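You operate a simulated robot arm through the tools that you are given. There is no shell and no other tool. Be economical: measure what you need, move in short steps, check, and stop when the job is done.

Carry out the task below with a simulated robot arm. There is one attempt and no reset: what you move stays moved.

TASK
Move the grey insert to socket 57 and fit the green insert in socket 26.
Fine: suction off and red bar to FREE first; bar to HOLD and suction on again after.

It is judged by the outcome, as a careful person would: the job done as asked, and still so three seconds after it is handed in. It fails if anything else is knocked over, pushed out of place, dropped, spilled or broken.

THE ROBOT
A 6-joint arm with a two-finger parallel gripper, fixed in place. Base frame: the origin is at the foot of the arm, x ahead of it, y to its left, z up; the work surface is at about z = 820. Lengths are in mm, angles in degrees, forces in N, time in s.
With the tool pointing down near the work surface it reaches from about 240 to 640 mm from the base axis. Its first joint turns from -66.0 to 66.0 degrees. Payload 2.7 kg.
Tool frame: the origin (TCP) lies between the finger pads and is the grasp point; the fingertips stand 23 mm ahead of it; z points along the fingers, y is the line along which they close. The gripper opens to 94 mm. The fingers are 38 mm wide and 10 mm thick; the gripper's body (54 by 96 mm) begins 39 mm behind the TCP.
Orientation is told as [roll, pitch, yaw] about the base's x, y, z axes, in that order, counted from this pose: with the fingers straight down and closing along the base's y, the tool's x points along the base's -x, its y along +y and its z along -z.

THE INTERFACE
- The arm moves only by the tool servo_tool. Its argument "steps" is text: rows parted by semicolons, each of 6 numbers parted by spaces: the shift along the tool's x, y, z in mm, then the turn, a rotation vector about the tool's x, y, z in degrees. In form: x y z wx wy wz; .... A call has 1 to 12 rows; each row is the pose to reach, as a shift and turn from the pose commanded when the call began, along the tool's axes at that moment. "gripper" is the gripper command, from -1 (fully open) to 1 (shut), values between in proportion, set as the call begins (left out, the last holds). A row lasts 0.2 s, in which the tool goes at most 50 mm and 8.6 degrees; a call with a longer step from one row to the next is refused whole, and so is a gripper value outside its range. A pose out of reach is approached as far as the arm can. The call stops where the force on the tool passes 70 N (or 10 N more than at its start, if that is more) or the arm is blocked; 0.2 s more then pass. The fingers move at their own pace (about 45 mm/s each) and stop on an object; they squeeze with about 35 N. The grip force told is the motor's: it shows also when the fingers shut on nothing. Time passes only in rows, and 0.2 s behind the last, so rows that repeat a pose let the fingers close. It gives the time, the measured TCP pose, the force on the tool (base axes), the opening and the grip force at its end, in the units of the frame above (readings bear some noise).
- Cameras (640 x 400 px; columns grow to the right, rows downward): "scene" is fixed at [44.9, -416.6, 1416.8]; the picture's right is [0.93, -0.37, 0.00], its down [-0.19, -0.48, -0.86] and it looks along [0.31, 0.80, -0.51] (base axes); focal length 313 px, centre (320, 200). "wrist" rides on the gripper at [-39, 0, -44] in the tool frame; the picture's right is [0.00, -1.00, 0.00], its down [0.97, 0.00, -0.24] and it looks along [0.24, 0.00, 0.97] (tool axes); focal length 218 px, centre (320, 200).
- camera(camera): a new picture of that camera. No time passes.
- point_at(camera, pixels): for up to 12 pixels [column, row] of the newest picture of that camera ("zoom" is the newest enlarged one), the place [x, y, z] in the base frame of the surface seen there, good to about 2 mm, but the place of the scene camera against the robot may be out by one fixed shift of up to 12 mm in any direction. No time passes.
- close_up(camera, box): a new picture of the part [left, top, right, bottom] of that camera's present view, enlarged. No time passes.
- sign_off(): hands the job in; it is judged then, once.

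Work in short steps. Measure before you move; look again where a grasp or a placing could have gone wrong, and mend it. You have 80 turns and 38 pictures in all, the two below and enlarged ones among them. Open the gripper and draw the arm clear of the work before you hand the job in, unless the task says otherwise; then end with one line.

The tools are called as name(argument=value, ...) on one line, values as JSON. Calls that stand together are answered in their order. servo_tool: Moves the arm, as the interface text tells. Its arguments: {"type":"object","properties":{"steps":{"type":"string"},"gripper":{"type":"number"}},"required":["steps"]} The other tools are called the same way: camera (camera) takes a picture; point_at (camera, pixels) gives the place of the surface under pixels of a picture; close_up (camera, box) takes an enlarged picture of a part of a camera's view; sign_off () hands the job in.

At the start:

```text
t: 0.0
tool_pos: [445.1, 181.2, 1145.2]
tool_rot: [0.1, -0.1, 0.0]
ft_force: [0.3, -0.1, -0.6]
finger_gap: 94.0
finger_force: 0.0
```

scene: 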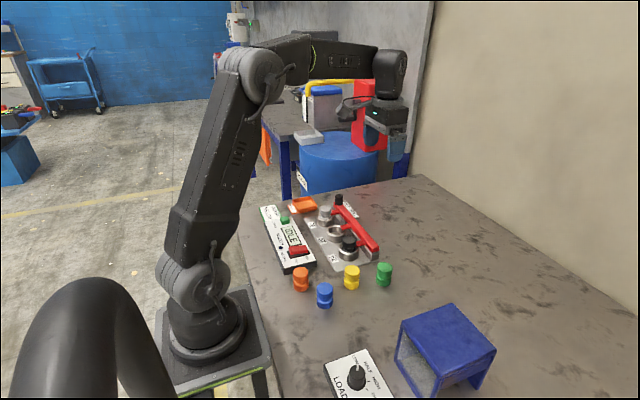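
wrist: 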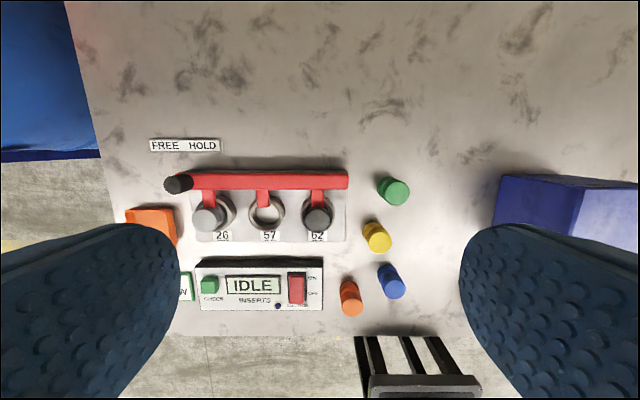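

I start with enlarged views of the fixture and the panel.

close_up(camera="wrist", box=[110, 120, 430, 320])

close_up(camera="scene", box=[240, 180, 420, 310])

```text
2.00 times, centred on (270, 220) of wrist
```

zoom: 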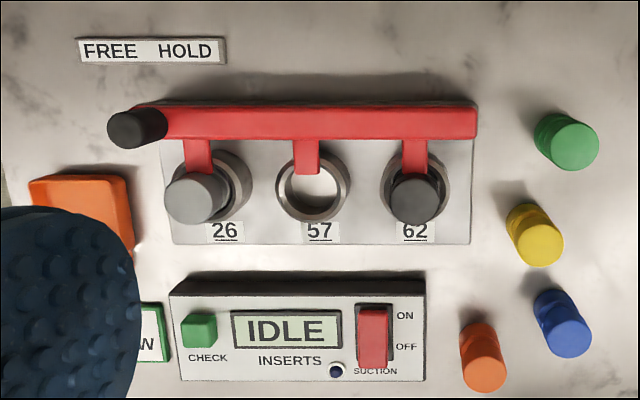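

```text
3.08 times, centred on (330, 245) of scene
```

zoom: 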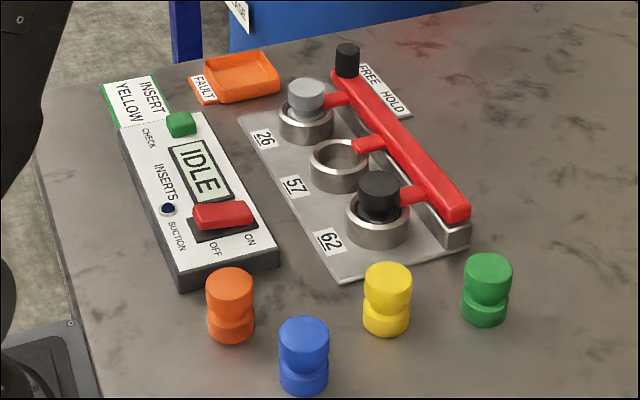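

close_up(camera="wrist", box=[140, 120, 360, 320])

point_at(camera="wrist", pixels=[[178, 184], [205, 219], [318, 218], [268, 215], [395, 191], [377, 237], [297, 280], [297, 296], [209, 286], [340, 180], [215, 181], [340, 230]])

point_at(camera="scene", pixels=[[338, 197], [325, 208], [348, 240], [336, 229], [384, 265], [351, 267], [294, 250], [303, 249], [285, 219], [372, 245], [345, 212], [298, 256]])

```text
2.00 times, centred on (250, 220) of wrist
```

zoom: 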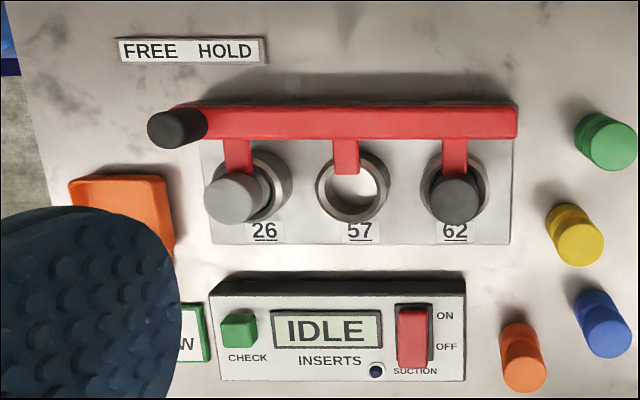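

```text
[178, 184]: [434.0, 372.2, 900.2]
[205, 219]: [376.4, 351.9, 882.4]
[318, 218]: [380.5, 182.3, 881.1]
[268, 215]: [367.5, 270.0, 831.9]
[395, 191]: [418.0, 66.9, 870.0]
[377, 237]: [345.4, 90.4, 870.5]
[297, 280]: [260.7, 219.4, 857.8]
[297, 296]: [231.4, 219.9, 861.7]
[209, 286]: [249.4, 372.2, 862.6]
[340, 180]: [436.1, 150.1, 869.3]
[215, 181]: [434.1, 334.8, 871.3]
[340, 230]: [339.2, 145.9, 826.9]
```

```text
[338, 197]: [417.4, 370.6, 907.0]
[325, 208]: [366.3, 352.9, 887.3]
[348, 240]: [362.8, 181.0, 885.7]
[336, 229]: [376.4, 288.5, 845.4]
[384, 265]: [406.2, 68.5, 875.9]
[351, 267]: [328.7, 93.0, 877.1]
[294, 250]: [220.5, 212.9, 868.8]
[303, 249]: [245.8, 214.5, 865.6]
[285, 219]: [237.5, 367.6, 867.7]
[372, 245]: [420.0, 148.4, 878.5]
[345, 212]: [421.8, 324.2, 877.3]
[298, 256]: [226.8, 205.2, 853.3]
```

The switch's OFF half (-x side, wrist row 296) stands higher at 861.7, which suggests the ON half is pressed. I go above the panel with the gripper closed and yawed 90°, so the fingers are narrow along x, then look.

servo_tool(steps="19 4 13 0 0 -8.2; 38 7 26 0 0 -16.4; 57 11 39 0 0 -24.6; 76 14 52 0 0 -32.8; 95 18 65 0 0 -41; 115 21 78 0 0 -49.2; 134 25 91 0 0 -57.4; 153 28 104 0 0 -65.6; 172 32 117 0 0 -73.8; 191 35 130 0 0 -82; 205 39 145 0 0 -90", gripper=1)

camera(camera="wrist")

```text
t: 2.4
tool_pos: [239.8, 220.6, 999.5]
tool_rot: [-0.1, 0.0, 90.1]
ft_force: [-0.3, 0.1, 0.1]
finger_gap: 0.0
finger_force: 35.2
```

```text
32 pictures are left
```

wrist: 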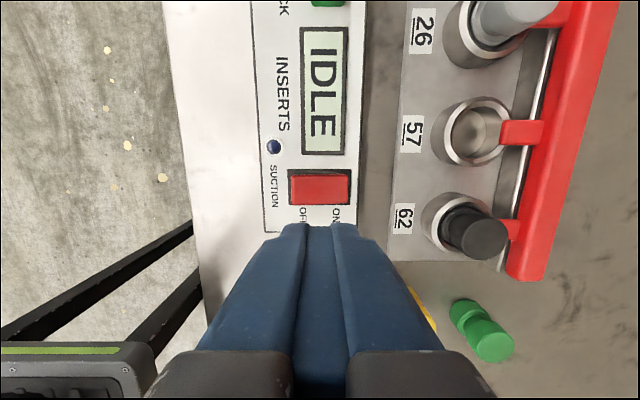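

The switch is now seen close (cols 290-350, row 188). I enlarge it and measure it.

close_up(camera="wrist", box=[250, 120, 370, 230])

point_at(camera="wrist", pixels=[[293, 186], [300, 186], [310, 186], [320, 186], [330, 186], [340, 186], [348, 186], [320, 178], [320, 200], [274, 146], [355, 186], [293, 203]])

close_up(camera="wrist", box=[380, 0, 640, 290])

```text
3.64 times, centred on (310, 175) of wrist
```

zoom: 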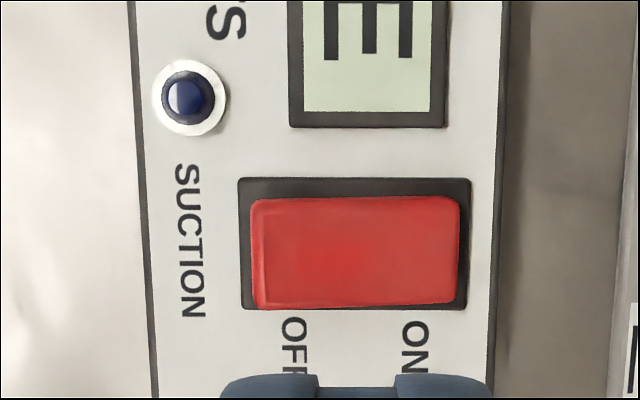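

```text
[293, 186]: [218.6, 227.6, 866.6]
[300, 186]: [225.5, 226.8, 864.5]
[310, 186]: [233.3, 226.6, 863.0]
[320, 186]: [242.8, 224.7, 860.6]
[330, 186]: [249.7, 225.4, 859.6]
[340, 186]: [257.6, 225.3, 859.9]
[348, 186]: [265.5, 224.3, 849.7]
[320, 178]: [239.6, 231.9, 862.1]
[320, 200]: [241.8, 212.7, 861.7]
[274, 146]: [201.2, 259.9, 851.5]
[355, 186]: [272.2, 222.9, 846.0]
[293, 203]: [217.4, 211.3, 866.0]
```

```text
1.38 times, centred on (510, 145) of wrist
```

zoom: 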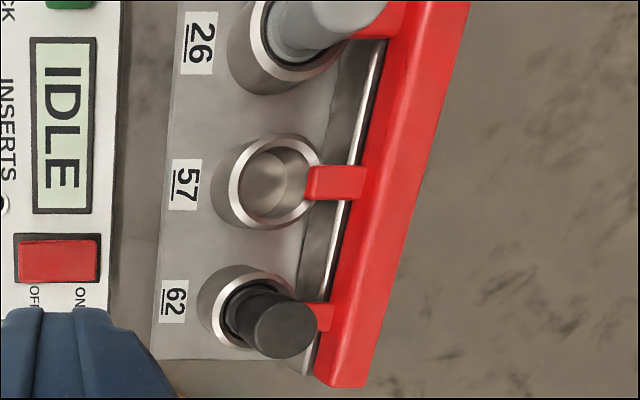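

The rocker is tilted with its OFF end up (866) and ON end down (859), so suction is ON. I press the OFF end at x≈222.

servo_tool(steps="0 18 30 0 0 0; 0 18 60 0 0 0; 0 18 90 0 0 0; 0 18 102 0 0 0; 0 18 106 0 0 0; 0 18 109 0 0 0; 0 18 112 0 0 0; 0 18 114 0 0 0; 0 18 116 0 0 0; 0 18 117 0 0 0")

```text
t: 4.6
tool_pos: [222.5, 219.9, 882.2]
tool_rot: [-0.1, -0.1, 90.0]
ft_force: [1.4, 0.7, -0.1]
finger_gap: 0.1
finger_force: 34.5
```

Tip reached 859 with almost no force. I lift and look.

servo_tool(steps="0 0 -40 0 0 0; 0 0 -80 0 0 0; 0 0 -118 0 0 0")

close_up(camera="wrist", box=[250, 0, 450, 230])

close_up(camera="scene", box=[240, 180, 420, 310])

```text
t: 5.4
tool_pos: [222.2, 219.4, 1001.6]
tool_rot: [-0.1, 0.0, 89.9]
ft_force: [-1.1, 0.6, 0.3]
finger_gap: 0.1
finger_force: 34.9
```

```text
1.74 times, centred on (350, 115) of wrist
```

zoom: 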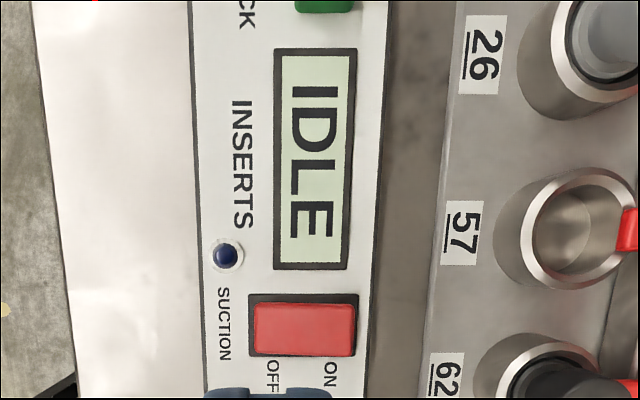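

```text
3.08 times, centred on (330, 245) of scene
```

zoom: 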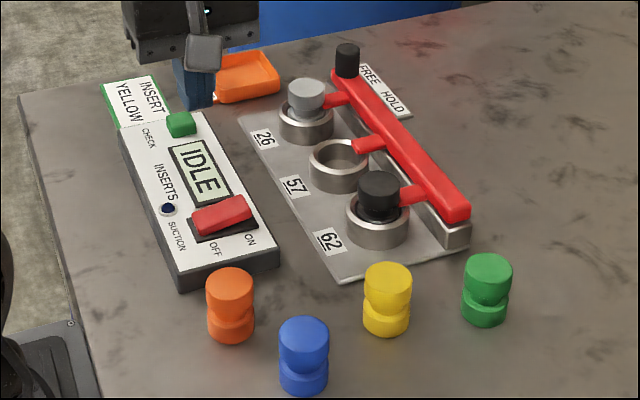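

camera(camera="wrist")

point_at(camera="wrist", pixels=[[315, 186], [320, 186], [330, 186], [340, 186], [350, 186], [357, 186]])

point_at(camera="zoom", pixels=[[198, 222], [210, 217], [220, 213], [230, 210], [242, 206]])

```text
27 pictures are left
```

wrist: 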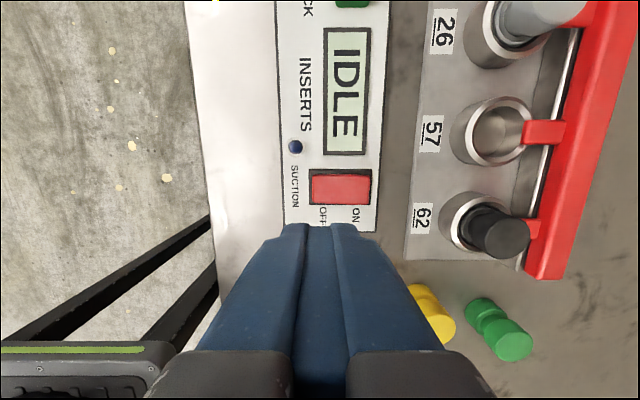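

```text
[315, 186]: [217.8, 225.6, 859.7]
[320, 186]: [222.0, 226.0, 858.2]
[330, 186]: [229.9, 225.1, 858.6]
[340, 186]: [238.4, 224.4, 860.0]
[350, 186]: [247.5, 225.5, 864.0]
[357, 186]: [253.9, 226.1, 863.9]
```

```text
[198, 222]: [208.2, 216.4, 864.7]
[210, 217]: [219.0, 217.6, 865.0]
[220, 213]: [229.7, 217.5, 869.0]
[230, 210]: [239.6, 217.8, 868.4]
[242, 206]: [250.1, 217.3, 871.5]
```

The rocker's ON end is now up and its OFF end down, so suction is off. Now I measure the bar, knob and labels.

point_at(camera="zoom", pixels=[[371, 75], [393, 101], [347, 50], [347, 70], [335, 76], [465, 215], [452, 222], [330, 100], [370, 146], [412, 194], [345, 62], [400, 150]])

point_at(camera="wrist", pixels=[[540, 277], [565, 270], [530, 132], [560, 132], [585, 132], [610, 132], [490, 136], [534, 225], [545, 245], [497, 240]])

```text
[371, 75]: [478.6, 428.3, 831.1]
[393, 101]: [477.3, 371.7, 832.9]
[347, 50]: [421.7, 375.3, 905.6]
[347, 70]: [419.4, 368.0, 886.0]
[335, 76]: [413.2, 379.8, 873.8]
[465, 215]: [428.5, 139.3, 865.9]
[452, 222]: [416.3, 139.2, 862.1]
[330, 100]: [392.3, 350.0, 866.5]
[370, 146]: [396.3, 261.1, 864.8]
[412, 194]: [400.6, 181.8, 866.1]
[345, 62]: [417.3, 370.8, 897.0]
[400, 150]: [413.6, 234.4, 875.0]
```

```text
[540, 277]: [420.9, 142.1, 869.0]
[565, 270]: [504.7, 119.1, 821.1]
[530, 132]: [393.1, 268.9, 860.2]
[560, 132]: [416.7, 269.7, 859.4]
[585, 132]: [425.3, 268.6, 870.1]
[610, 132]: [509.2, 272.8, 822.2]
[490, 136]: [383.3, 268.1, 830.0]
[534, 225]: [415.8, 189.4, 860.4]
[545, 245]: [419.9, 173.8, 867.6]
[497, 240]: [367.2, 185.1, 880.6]
```

Knob is about (433, 372), top 901; the HOLD label is at y≈372 and FREE at y≈428, so the bar slides +y. I go above the bar on the -y side of the knob, closed fingers, tip to 877.

servo_tool(steps="-20 -40 0 0 0 0; -40 -80 0 0 0 0; -60 -120 0 0 0 0; -80 -160 0 0 0 0; -100 -195 0 0 0 0; -108 -210 0 0 0 0; -108 -210 40 0 0 0; -108 -210 70 0 0 0; -108 -210 90 0 0 0; -108 -210 101 0 0 0")

camera(camera="wrist")

```text
t: 7.6
tool_pos: [431.6, 328.1, 899.4]
tool_rot: [-0.2, -0.1, 89.9]
ft_force: [-1.0, -1.0, -0.5]
finger_gap: 0.3
finger_force: 35.8
```

```text
26 pictures are left
```

wrist: 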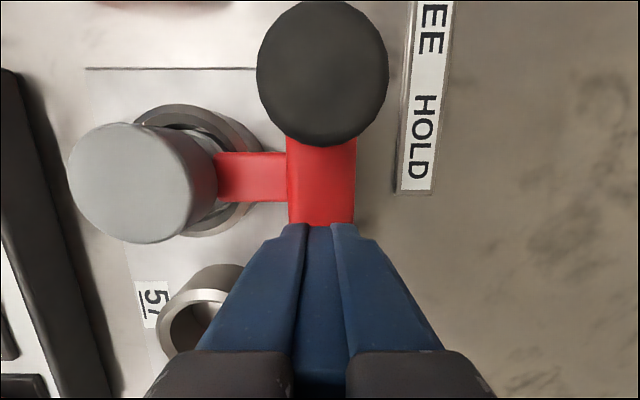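

Aligned with the knob (col 322, row 70). I push it +y in small rows.

servo_tool(steps="-8 0 0 0 0 0; -14 0 0 0 0 0; -18 0 0 0 0 0; -22 0 0 0 0 0; -26 0 0 0 0 0; -30 0 0 0 0 0; -34 0 0 0 0 0; -38 0 0 0 0 0; -42 0 0 0 0 0")

camera(camera="wrist")

```text
t: 9.6
tool_pos: [431.5, 370.5, 900.6]
tool_rot: [-0.1, -0.1, 90.1]
ft_force: [0.7, 0.3, 1.2]
finger_gap: 0.0
finger_force: 35.3
```

```text
25 pictures are left
```

wrist: 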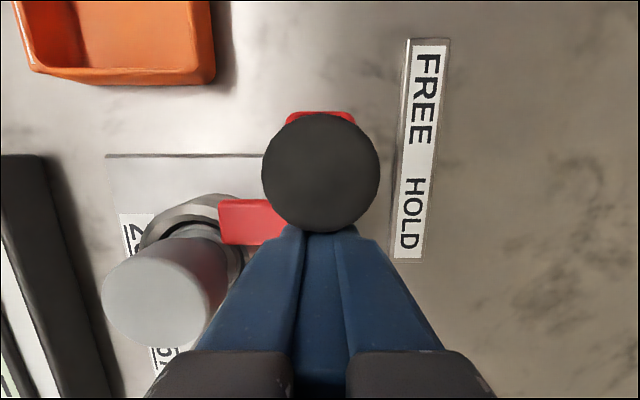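

Bar slides freely. I continue towards FREE in small rows.

servo_tool(steps="-4 0 0 0 0 0; -8 0 0 0 0 0; -11 0 0 0 0 0; -14 0 0 0 0 0; -17 0 0 0 0 0; -20 0 0 0 0 0; -23 0 0 0 0 0")

camera(camera="wrist")

```text
t: 11.2
tool_pos: [433.0, 389.9, 901.5]
tool_rot: [0.1, 0.3, 89.9]
ft_force: [-9.1, -26.9, 9.2]
finger_gap: 0.0
finger_force: 35.3
```

```text
24 pictures are left
```

wrist: 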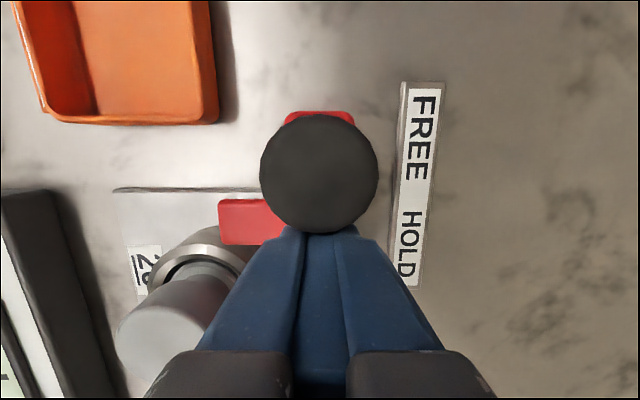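

The bar reached its stop (27 N) at FREE, about 46 mm of travel. I back off, lift, and go over the grey insert with the gripper open.

servo_tool(steps="6 0 0 0 0 0; 6 0 -40 0 0 0; 6 0 -79 0 0 0; 40 28 -79 0 0 0; 41 57 -79 0 0 0")

servo_tool(steps="0 0 0 0 0 0; 0 0 0 0 0 0; 0 0 0 0 0 0; 0 0 0 0 0 0", gripper=-0.2)

camera(camera="wrist")

```text
t: 12.4
tool_pos: [375.3, 351.3, 979.7]
tool_rot: [-0.2, -0.2, 90.1]
ft_force: [-0.6, 0.0, 0.7]
finger_gap: 0.0
finger_force: 34.4
```

```text
t: 13.4
tool_pos: [375.1, 352.0, 980.6]
tool_rot: [-0.1, -0.1, 90.0]
ft_force: [0.4, -0.2, 1.0]
finger_gap: 56.1
finger_force: 0.1
```

```text
23 pictures are left
```

wrist: 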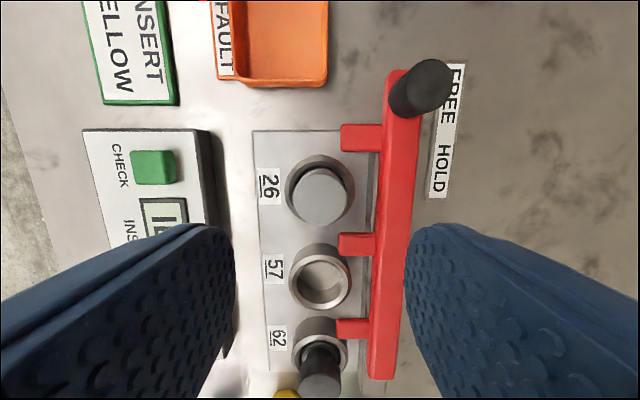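

Bar tabs are now clear of the sockets. I measure the grey head (about (321,197)), the rings and the tabs.

point_at(camera="wrist", pixels=[[321, 197], [297, 197], [346, 197], [321, 172], [321, 223], [292, 280], [348, 280], [320, 259], [320, 306], [322, 280], [360, 138], [355, 243]])

close_up(camera="wrist", box=[240, 120, 440, 380])

```text
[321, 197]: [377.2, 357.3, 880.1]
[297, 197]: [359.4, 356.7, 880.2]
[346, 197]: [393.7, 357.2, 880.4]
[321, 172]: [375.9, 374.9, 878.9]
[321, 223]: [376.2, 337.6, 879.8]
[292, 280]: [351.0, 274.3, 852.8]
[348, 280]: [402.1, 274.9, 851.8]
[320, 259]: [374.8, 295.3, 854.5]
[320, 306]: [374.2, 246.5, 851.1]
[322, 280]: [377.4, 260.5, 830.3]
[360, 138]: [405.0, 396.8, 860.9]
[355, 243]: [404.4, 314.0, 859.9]
```

```text
1.54 times, centred on (340, 250) of wrist
```

zoom: 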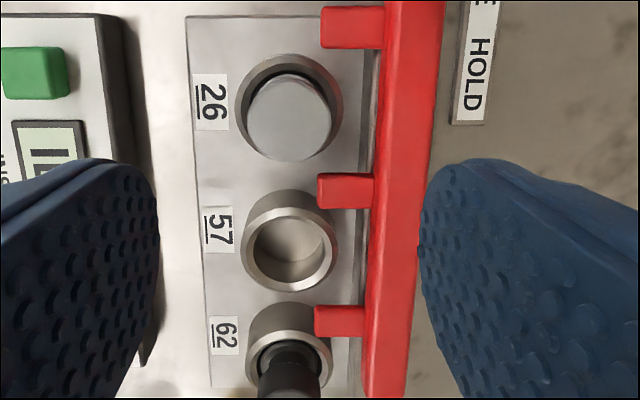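

Grey head: centre (376.5, 356), Ø36, top 880; bar edge near x=420. Opening 48 and tip at 864 stays above the tabs (860). I descend and grip.

servo_tool(steps="-4 -1.4 0 0 0 0; -4 -1.4 30 0 0 0; -4 -1.4 60 0 0 0; -4 -1.4 80 0 0 0; -4 -1.4 88 0 0 0; -4 -1.4 93.5 0 0 0", gripper=-0.02)

servo_tool(steps="0 0 0 0 0 0; 0 0 0 0 0 0; 0 0 0 0 0 0; 0 0 0 0 0 0", gripper=1)

```text
t: 14.8
tool_pos: [378.0, 355.4, 886.1]
tool_rot: [-0.2, -0.1, 89.9]
ft_force: [0.1, 0.0, 0.8]
finger_gap: 47.7
finger_force: 0.0
```

```text
t: 15.8
tool_pos: [377.1, 356.2, 885.5]
tool_rot: [-0.1, -0.1, 90.0]
ft_force: [-2.5, 0.6, -0.2]
finger_gap: 36.1
finger_force: 34.6
```

Gripped at 36.1 mm. I lift it 50 mm and check.

servo_tool(steps="0 0 -10 0 0 0; 0 0 -25 0 0 0; 0 0 -50 0 0 0")

camera(camera="wrist")

```text
t: 16.6
tool_pos: [378.0, 355.7, 936.1]
tool_rot: [0.0, -0.1, 89.9]
ft_force: [-0.2, -0.2, -0.4]
finger_gap: 36.4
finger_force: 35.4
```

```text
21 pictures are left
```

wrist: 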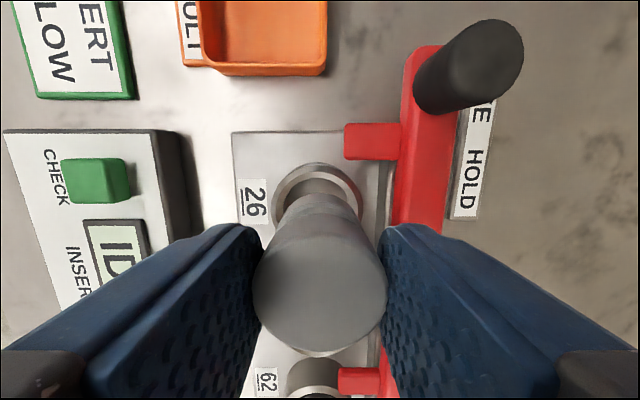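

point_at(camera="wrist", pixels=[[320, 240], [320, 350], [320, 300], [262, 300], [378, 300], [275, 195], [358, 195], [318, 167]])

servo_tool(steps="-15 1 -30 0 0 0; -50 1 -50 0 0 0")

camera(camera="wrist")

```text
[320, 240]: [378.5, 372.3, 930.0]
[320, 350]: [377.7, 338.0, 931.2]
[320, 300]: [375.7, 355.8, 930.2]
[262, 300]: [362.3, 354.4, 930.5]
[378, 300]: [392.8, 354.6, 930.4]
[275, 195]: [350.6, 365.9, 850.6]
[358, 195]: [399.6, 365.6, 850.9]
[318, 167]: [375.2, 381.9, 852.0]
```

```text
t: 17.2
tool_pos: [374.2, 405.5, 985.2]
tool_rot: [-0.1, 0.0, 89.9]
ft_force: [0.0, -0.4, -1.1]
finger_gap: 36.7
finger_force: 34.8
```

```text
20 pictures are left
```

wrist: 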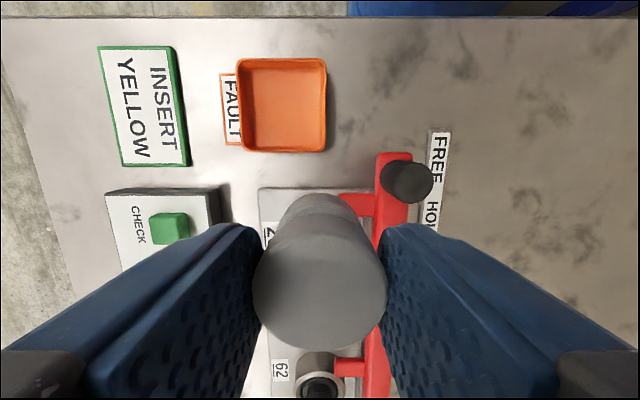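

Card reading "INSERT YELLOW" is unrelated to what I was asked. I refine the ring spacing with the scene camera.

close_up(camera="scene", box=[300, 195, 370, 265])

```text
5.71 times, centred on (335, 230) of scene
```

zoom: 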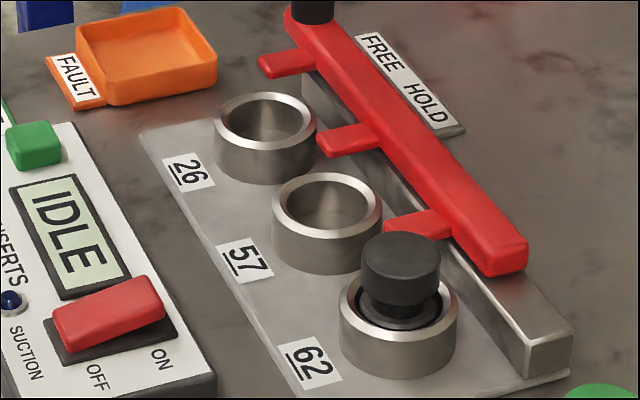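

point_at(camera="zoom", pixels=[[218, 122], [312, 118], [267, 141], [263, 96], [276, 208], [378, 203], [329, 232], [325, 177]])

```text
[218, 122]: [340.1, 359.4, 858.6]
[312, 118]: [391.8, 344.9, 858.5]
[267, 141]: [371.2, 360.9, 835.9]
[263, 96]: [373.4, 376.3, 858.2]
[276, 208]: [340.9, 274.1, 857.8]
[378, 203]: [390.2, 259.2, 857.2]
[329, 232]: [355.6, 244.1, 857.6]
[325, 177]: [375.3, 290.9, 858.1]
```

Ring offset 26→57 is (-0.5, -85.5). I move over socket 57 and lower, stopping short to check alignment.

servo_tool(steps="30 -0.8 0 0 0 0; 70 -0.8 0 0 0 0; 110 -0.8 0 0 0 0; 130 -0.8 0 0 0 0; 135.4 -0.8 0 0 0 0; 135.4 -0.8 30 0 0 0; 135.4 -0.8 55 0 0 0; 135.4 -0.8 68 0 0 0; 135.4 -0.8 68 0 0 0")

close_up(camera="scene", box=[300, 185, 380, 265])

```text
t: 19.2
tool_pos: [377.0, 270.6, 917.6]
tool_rot: [-0.1, -0.2, 89.9]
ft_force: [0.9, 0.2, -1.2]
finger_gap: 36.5
finger_force: 35.0
```

```text
5.00 times, centred on (340, 225) of scene
```

zoom: 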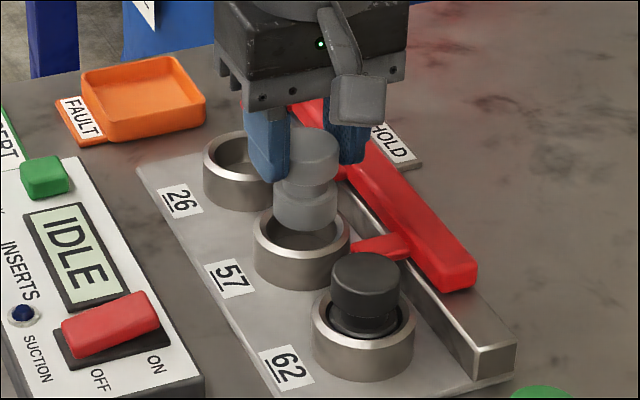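

Looks aligned (insert base col 305, ring col 302 in the enlargement). I lower gently, with a bit of -x.

servo_tool(steps="0 0.5 6 0 0 0; 0 0.8 10 0 0 0; 0 0.8 13 0 0 0; 0 0.8 16 0 0 0")

```text
t: 20.2
tool_pos: [375.2, 269.4, 901.6]
tool_rot: [-0.1, -0.1, 90.0]
ft_force: [-0.5, 0.2, -0.6]
finger_gap: 36.3
finger_force: 35.1
```

No force, and the base is below the rim. I continue to the floor.

servo_tool(steps="0 0 5 0 0 0; 0 0 10 0 0 0; 0 0 13 0 0 0; 0 0 14.5 0 0 0; 0 0 15.5 0 0 0; 0 0 15.5 0 0 0")

```text
t: 21.6
tool_pos: [375.6, 270.6, 886.4]
tool_rot: [0.0, -0.1, 90.0]
ft_force: [0.0, -1.7, 6.6]
finger_gap: 36.5
finger_force: 34.8
```

Light contact (6.6 N): seated. I release to 48 mm and lift.

servo_tool(steps="0 0 0 0 0 0; 0 0 0 0 0 0; 0 0 0 0 0 0", gripper=-0.02)

servo_tool(steps="0 0 -20 0 0 0; 0 0 -60 0 0 0; 0 0 -95 0 0 0")

camera(camera="wrist")

close_up(camera="scene", box=[240, 180, 420, 310])

```text
t: 22.4
tool_pos: [376.5, 270.1, 886.9]
tool_rot: [0.0, -0.2, 90.0]
ft_force: [0.2, -0.1, 0.4]
finger_gap: 47.8
finger_force: 0.1
```

```text
t: 23.2
tool_pos: [375.7, 271.7, 980.8]
tool_rot: [-0.1, -0.2, 90.0]
ft_force: [-0.1, 0.3, 0.2]
finger_gap: 48.1
finger_force: 0.1
```

```text
17 pictures are left
```

wrist: 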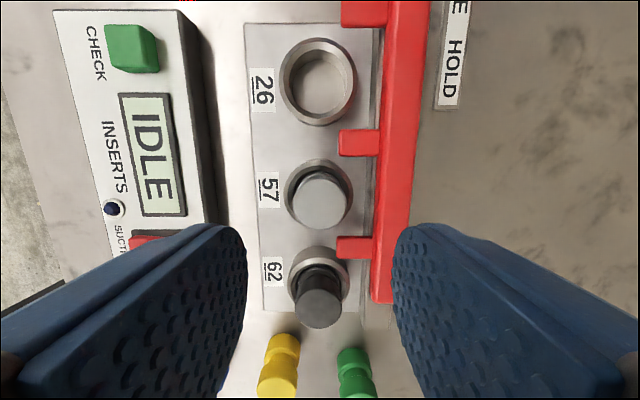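

```text
3.08 times, centred on (330, 245) of scene
```

zoom: 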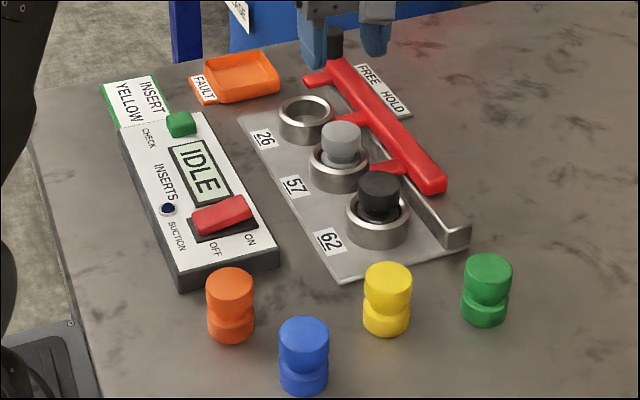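

Grey sits in 57. Next I go over the green insert (about (418, 67)) and measure.

point_at(camera="wrist", pixels=[[283, 80], [352, 80], [319, 41], [319, 123], [290, 80], [345, 80], [320, 202], [320, 178], [320, 226]])

servo_tool(steps="45 -10 0 0 0 0; 90 -20 0 0 0 0; 135 -30 0 0 0 0; 175 -38 0 0 0 0; 204 -42 0 0 0 0; 204 -42 0 0 0 0", gripper=-0.4)

camera(camera="wrist")

```text
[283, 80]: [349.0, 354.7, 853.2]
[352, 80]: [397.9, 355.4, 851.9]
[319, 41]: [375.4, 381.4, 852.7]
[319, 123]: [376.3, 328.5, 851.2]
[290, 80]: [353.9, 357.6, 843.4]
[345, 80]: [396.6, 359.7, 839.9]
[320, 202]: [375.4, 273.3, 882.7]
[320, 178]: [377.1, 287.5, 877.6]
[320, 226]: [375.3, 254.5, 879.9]
```

```text
t: 24.6
tool_pos: [418.2, 67.0, 981.8]
tool_rot: [-0.1, -0.1, 90.0]
ft_force: [0.3, 0.2, 0.0]
finger_gap: 65.8
finger_force: 0.0
```

```text
15 pictures are left
```

wrist: 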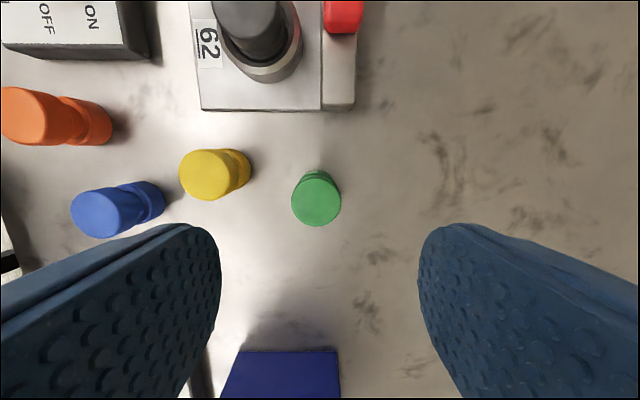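

point_at(camera="wrist", pixels=[[293, 198], [339, 198], [316, 198], [316, 176], [316, 222], [245, 170], [222, 174], [215, 195]])

```text
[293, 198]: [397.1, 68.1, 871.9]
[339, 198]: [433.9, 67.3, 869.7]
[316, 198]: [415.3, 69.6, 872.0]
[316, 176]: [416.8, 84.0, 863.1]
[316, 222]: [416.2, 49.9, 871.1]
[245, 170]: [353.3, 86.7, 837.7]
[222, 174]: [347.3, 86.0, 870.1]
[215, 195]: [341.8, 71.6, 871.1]
```

Green: centre (415.5, 67.5), top 871. I descend with 56 mm opening (yellow stays clear) to the same grip height relative to its top.

servo_tool(steps="-0.7 2 0 0 0 0; -0.7 2 35 0 0 0; -0.7 2 70 0 0 0; -0.7 2 90 0 0 0; -0.7 2 100 0 0 0; -0.7 2 104.5 0 0 0", gripper=-0.2)

servo_tool(steps="0 0 0 0 0 0; 0 0 0 0 0 0; 0 0 0 0 0 0; 0 0 0 0 0 0", gripper=1)

servo_tool(steps="0 0 -15 0 0 0; 0 0 -50 0 0 0; 0 0 -95 0 0 0; 0 0 -95 0 0 0")

camera(camera="wrist")

```text
t: 26.0
tool_pos: [415.4, 67.4, 876.8]
tool_rot: [0.0, -0.1, 90.0]
ft_force: [-0.2, -0.2, -0.1]
finger_gap: 56.5
finger_force: 0.2
```

```text
t: 27.0
tool_pos: [415.9, 67.4, 876.3]
tool_rot: [-0.1, -0.1, 90.0]
ft_force: [1.0, -0.1, 0.4]
finger_gap: 36.2
finger_force: 34.9
```

```text
t: 28.0
tool_pos: [414.9, 67.1, 971.6]
tool_rot: [-0.1, -0.1, 90.1]
ft_force: [-0.1, -0.5, -0.4]
finger_gap: 36.3
finger_force: 35.0
```

```text
14 pictures are left
```

wrist: 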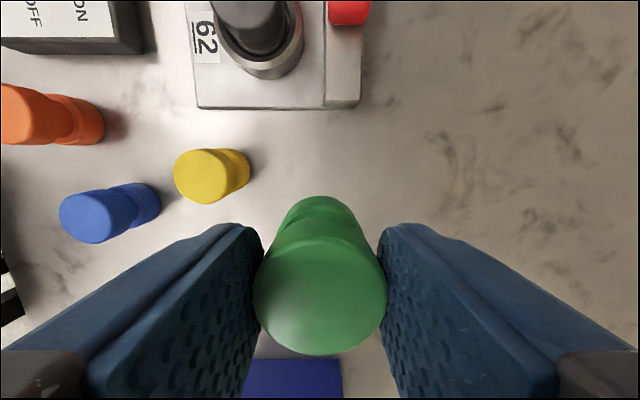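

Held at 36.3. I check the head's centre in the grip, then travel at this height (base ≈915, above everything) to socket 26.

point_at(camera="wrist", pixels=[[320, 241], [320, 351], [320, 300]])

servo_tool(steps="-45 6 0 0 0 0; -90 13 0 0 0 0; -135 19 0 0 0 0; -180 26 0 0 0 0; -225 32 0 0 0 0; -265 37 0 0 0 0; -285 39.7 0 0 0 0; -288.4 39.7 0 0 0 0; -288.4 39.7 30 0 0 0; -288.4 39.7 48 0 0 0; -288.4 39.7 52 0 0 0; -288.4 39.7 52 0 0 0")

close_up(camera="scene", box=[300, 180, 380, 260])

```text
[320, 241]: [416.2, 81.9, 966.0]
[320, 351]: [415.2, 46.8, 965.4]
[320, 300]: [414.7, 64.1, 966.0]
```

```text
t: 30.6
tool_pos: [374.2, 354.7, 920.4]
tool_rot: [-0.1, -0.1, 90.0]
ft_force: [0.5, -0.8, -0.4]
finger_gap: 36.3
finger_force: 35.1
```

```text
5.00 times, centred on (340, 220) of scene
```

zoom: 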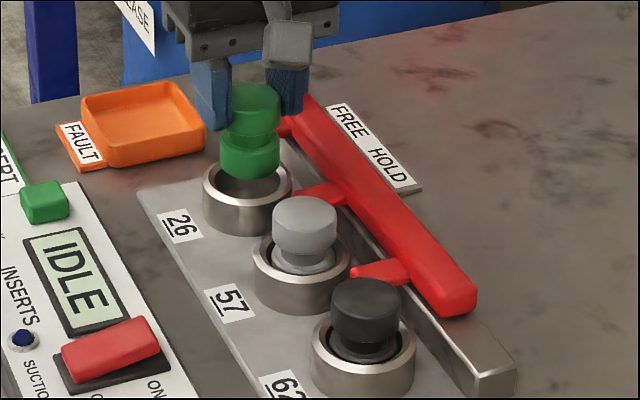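

The green head sits about 2.5 mm towards -y in the grip, so I shift +2.2 y and lower gently.

servo_tool(steps="-2.2 0 0 0 0 0; -2.2 0 5 0 0 0; -2.2 0 10 0 0 0; -2.2 0 13 0 0 0; -2.2 0 16 0 0 0; -2.2 0 19 0 0 0")

```text
t: 32.0
tool_pos: [376.2, 356.8, 901.4]
tool_rot: [-0.1, -0.1, 89.9]
ft_force: [0.4, 0.2, -0.4]
finger_gap: 36.4
finger_force: 34.9
```

servo_tool(steps="0 0 5 0 0 0; 0 0 10 0 0 0; 0 0 13 0 0 0; 0 0 14.5 0 0 0; 0 0 15.5 0 0 0; 0 0 15.5 0 0 0")

```text
t: 33.4
tool_pos: [376.8, 357.5, 886.3]
tool_rot: [-0.3, -0.1, 90.1]
ft_force: [-2.4, -1.2, 11.7]
finger_gap: 36.2
finger_force: 34.5
```

Seated (11.7 N up). I release to 48 mm, lift and look.

servo_tool(steps="0 0 0 0 0 0; 0 0 0 0 0 0; 0 0 0 0 0 0", gripper=-0.02)

servo_tool(steps="0 0 -20 0 0 0; 0 0 -60 0 0 0; 0 0 -95 0 0 0")

camera(camera="wrist")

close_up(camera="scene", box=[300, 180, 380, 260])

```text
t: 34.2
tool_pos: [374.8, 357.6, 886.5]
tool_rot: [-0.1, -0.1, 89.9]
ft_force: [0.2, 0.0, -0.5]
finger_gap: 47.9
finger_force: 0.1
```

```text
t: 35.0
tool_pos: [375.7, 356.6, 981.2]
tool_rot: [-0.1, -0.1, 90.0]
ft_force: [-0.7, 0.4, 0.1]
finger_gap: 47.8
finger_force: 0.0
```

```text
12 pictures are left
```

wrist: 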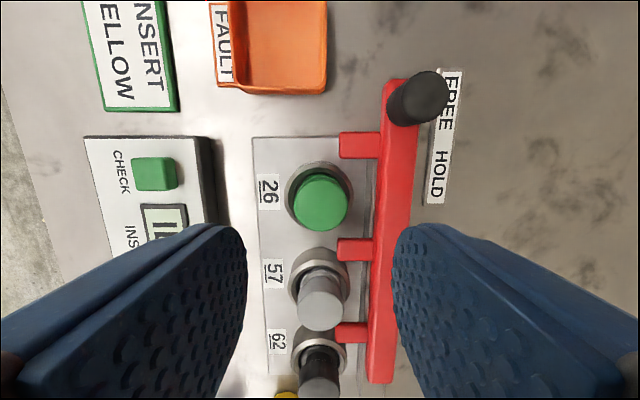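

```text
5.00 times, centred on (340, 220) of scene
```

zoom: 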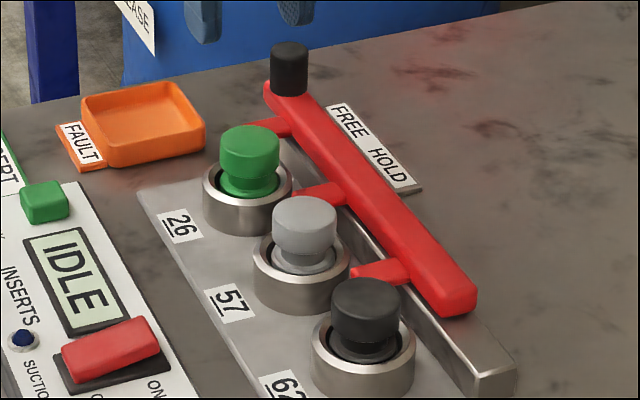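

Both inserts are seated like their neighbour. I measure the knob (417, 97) to grip it and slide the bar back.

point_at(camera="wrist", pixels=[[428, 92], [406, 92], [447, 92], [425, 74], [425, 118], [385, 148], [416, 148], [342, 145], [400, 110], [321, 202]])

```text
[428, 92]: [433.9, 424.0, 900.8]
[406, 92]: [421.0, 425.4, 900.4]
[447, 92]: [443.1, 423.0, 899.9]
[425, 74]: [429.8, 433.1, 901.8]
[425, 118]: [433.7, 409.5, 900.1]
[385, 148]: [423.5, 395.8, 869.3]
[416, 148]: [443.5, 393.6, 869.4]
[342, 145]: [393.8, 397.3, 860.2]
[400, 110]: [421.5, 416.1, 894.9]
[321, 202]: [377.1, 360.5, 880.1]
```

Knob centre (432.5, 421), Ø≈24, top 901. I go over it, descend to tip 877, and grip.

servo_tool(steps="-30 -28 0 0 0 0; -60 -54 0 0 0 0; -64 -57 0 0 0 0; -64 -57 35 0 0 0; -64 -57 65 0 0 0; -64 -57 81 0 0 0")

servo_tool(steps="0 0 0 0 0 0; 0 0 0 0 0 0; 0 0 0 0 0 0; 0 0 0 0 0 0", gripper=1)

```text
t: 36.4
tool_pos: [432.8, 421.9, 898.0]
tool_rot: [-0.1, -0.1, 90.0]
ft_force: [0.0, 0.0, -0.5]
finger_gap: 47.8
finger_force: 0.1
```

```text
t: 37.4
tool_pos: [432.5, 422.1, 897.4]
tool_rot: [0.1, 0.0, 90.0]
ft_force: [-7.4, -1.3, -1.6]
finger_gap: 25.4
finger_force: 44.5
```

Gripped at 25.4. I drag the bar -y towards HOLD, watching force.

servo_tool(steps="4 0 0 0 0 0; 9 0 0 0 0 0; 14 0 0 0 0 0; 18 0 0 0 0 0; 22 0 0 0 0 0; 26 0 0 0 0 0; 30 0 0 0 0 0; 34 0 0 0 0 0; 37 0 0 0 0 0; 40 0 0 0 0 0")

close_up(camera="scene", box=[300, 180, 390, 260])

```text
t: 39.6
tool_pos: [433.3, 381.4, 899.9]
tool_rot: [0.0, 0.0, 90.0]
ft_force: [-11.0, -1.7, -9.5]
finger_gap: 25.7
finger_force: 44.7
```

```text
5.00 times, centred on (345, 220) of scene
```

zoom: 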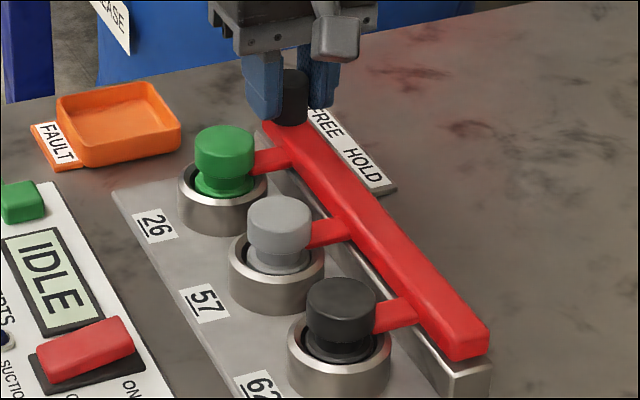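

Tabs are entering the necks without resistance. I continue to the stop.

servo_tool(steps="2 0 0 0 0 0; 4 0 0 0 0 0; 6 0 0 0 0 0; 7.5 0 0 0 0 0; 9 0 0 0 0 0; 9 0 0 0 0 0")

close_up(camera="scene", box=[300, 180, 390, 260])

```text
t: 41.0
tool_pos: [432.0, 376.0, 900.7]
tool_rot: [-0.3, -0.5, 90.3]
ft_force: [3.4, 37.0, -17.6]
finger_gap: 26.0
finger_force: 45.3
```

```text
5.00 times, centred on (345, 220) of scene
```

zoom: 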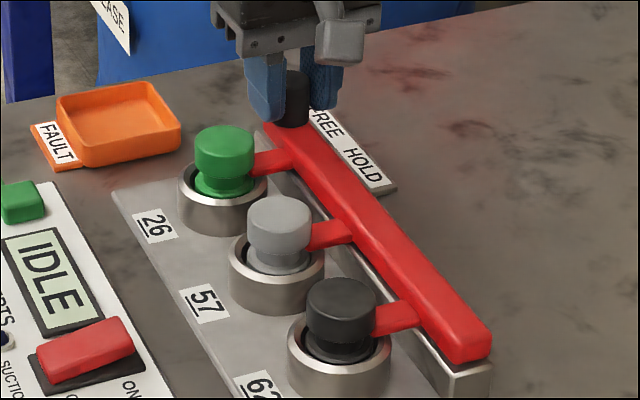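

Stopped at 37 N. I check that the bar end is back where it was (initially scene zoom pixel gave (428.5,139.3)) by sampling along it.

point_at(camera="zoom", pixels=[[480, 349], [470, 354], [490, 340], [274, 158], [330, 232], [398, 317], [462, 361]])

servo_tool(steps="-2 0 0 0 0 0; -2 0 0 0 0 0; -2 0 0 0 0 0", gripper=-0.02)

servo_tool(steps="0 0 -30 0 0 0; 0 0 -70 0 0 0; 0 0 -100 0 0 0")

camera(camera="wrist")

```text
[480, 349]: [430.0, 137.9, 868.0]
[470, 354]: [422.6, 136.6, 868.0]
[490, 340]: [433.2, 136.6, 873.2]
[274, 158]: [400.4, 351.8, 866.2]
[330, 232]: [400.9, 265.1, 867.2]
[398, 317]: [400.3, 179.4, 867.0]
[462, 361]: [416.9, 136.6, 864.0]
```

```text
t: 41.8
tool_pos: [434.0, 374.6, 900.0]
tool_rot: [-0.1, 0.0, 90.0]
ft_force: [0.3, 0.4, 0.4]
finger_gap: 48.2
finger_force: 0.1
```

```text
t: 42.6
tool_pos: [432.9, 374.4, 1000.0]
tool_rot: [0.0, 0.0, 90.0]
ft_force: [-0.2, 0.5, -0.4]
finger_gap: 47.9
finger_force: 0.1
```

```text
8 pictures are left
```

wrist: 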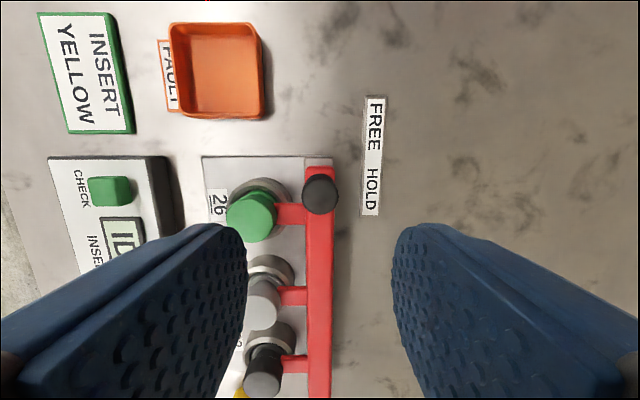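

Bar end is back at its original place. I confirm the knob, then go over the switch's ON end (x≈258, y≈220) with fingers closed.

point_at(camera="wrist", pixels=[[321, 192], [321, 176], [321, 212], [302, 214], [252, 215]])

servo_tool(steps="30 35 0 0 0 0; 60 70 0 0 0 0; 90 105 0 0 0 0; 120 140 0 0 0 0; 150 172 0 0 0 0; 154.5 174.5 0 0 0 0; 154.5 174.5 0 0 0 0", gripper=1)

```text
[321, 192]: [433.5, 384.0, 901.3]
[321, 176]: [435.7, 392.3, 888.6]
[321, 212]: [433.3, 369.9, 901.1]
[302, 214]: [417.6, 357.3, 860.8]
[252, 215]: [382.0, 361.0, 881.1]
```

```text
t: 44.2
tool_pos: [257.9, 219.5, 999.0]
tool_rot: [-0.1, -0.1, 90.0]
ft_force: [0.0, -0.9, 0.4]
finger_gap: 0.0
finger_force: 35.6
```

Now I press the ON end down, tip to about 858.5.

servo_tool(steps="0 0 30 0 0 0; 0 0 60 0 0 0; 0 0 90 0 0 0; 0 0 102 0 0 0; 0 0 106 0 0 0; 0 0 109 0 0 0; 0 0 112 0 0 0; 0 0 114 0 0 0; 0 0 116 0 0 0; 0 0 117 0 0 0")

servo_tool(steps="0 0 -40 0 0 0; 0 0 -80 0 0 0; 0 0 -118 0 0 0")

camera(camera="wrist")

```text
t: 46.4
tool_pos: [258.8, 220.0, 882.3]
tool_rot: [-0.1, -0.2, 90.1]
ft_force: [-3.3, -2.1, 8.1]
finger_gap: 0.1
finger_force: 34.9
```

```text
t: 47.2
tool_pos: [257.6, 219.9, 1001.1]
tool_rot: [0.1, 0.1, 90.0]
ft_force: [0.0, 0.1, 0.8]
finger_gap: 0.0
finger_force: 35.1
```

```text
7 pictures are left
```

wrist: 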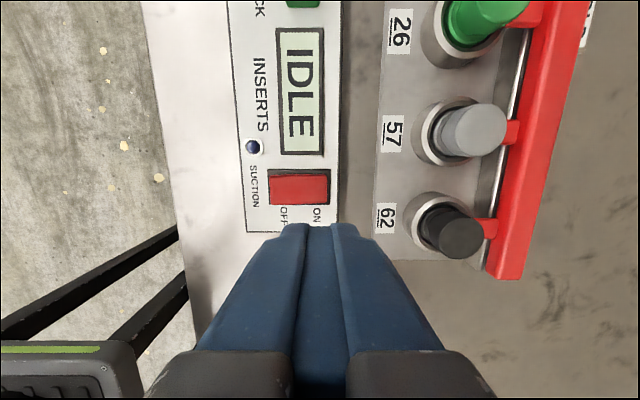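

I check the rocker tilt, then retreat up with the gripper open.

point_at(camera="wrist", pixels=[[272, 186], [280, 186], [290, 186], [300, 186], [310, 186], [320, 186], [325, 186]])

servo_tool(steps="0 -30 -40 0 0 0; 0 -60 -80 0 0 0; 0 -80 -120 0 0 0; 0 -80 -120 0 0 0; 0 -80 -120 0 0 0; 0 -80 -120 0 0 0", gripper=-1)

close_up(camera="scene", box=[240, 180, 420, 310])

```text
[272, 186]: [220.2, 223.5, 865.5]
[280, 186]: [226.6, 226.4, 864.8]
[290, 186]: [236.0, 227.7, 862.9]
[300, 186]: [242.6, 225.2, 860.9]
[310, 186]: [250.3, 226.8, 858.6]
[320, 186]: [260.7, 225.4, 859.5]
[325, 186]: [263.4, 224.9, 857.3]
```

```text
t: 48.6
tool_pos: [338.0, 220.2, 1121.0]
tool_rot: [-0.1, -0.1, 90.0]
ft_force: [0.4, 1.4, -0.3]
finger_gap: 94.2
finger_force: 0.1
```

```text
3.08 times, centred on (330, 245) of scene
```

zoom: 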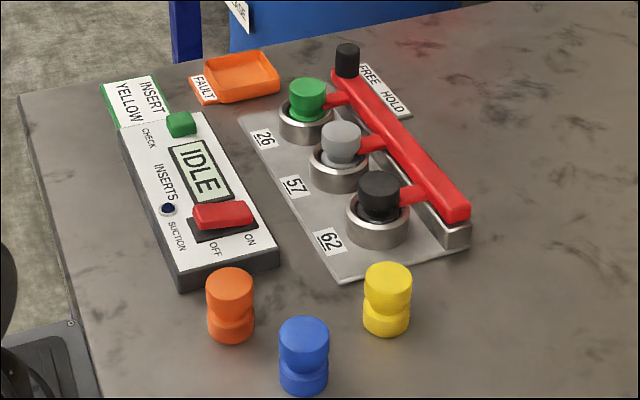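

The view matches the start picture: bar at HOLD (same pixels as before), rocker ON, grey in 57, green in 26, everything else undisturbed, and the arm clear.

sign_off()

```text
The job is handed in.
```

The grey insert is in socket 57 and the green insert is in socket 26; the red bar is back at HOLD and the suction is switched on again.
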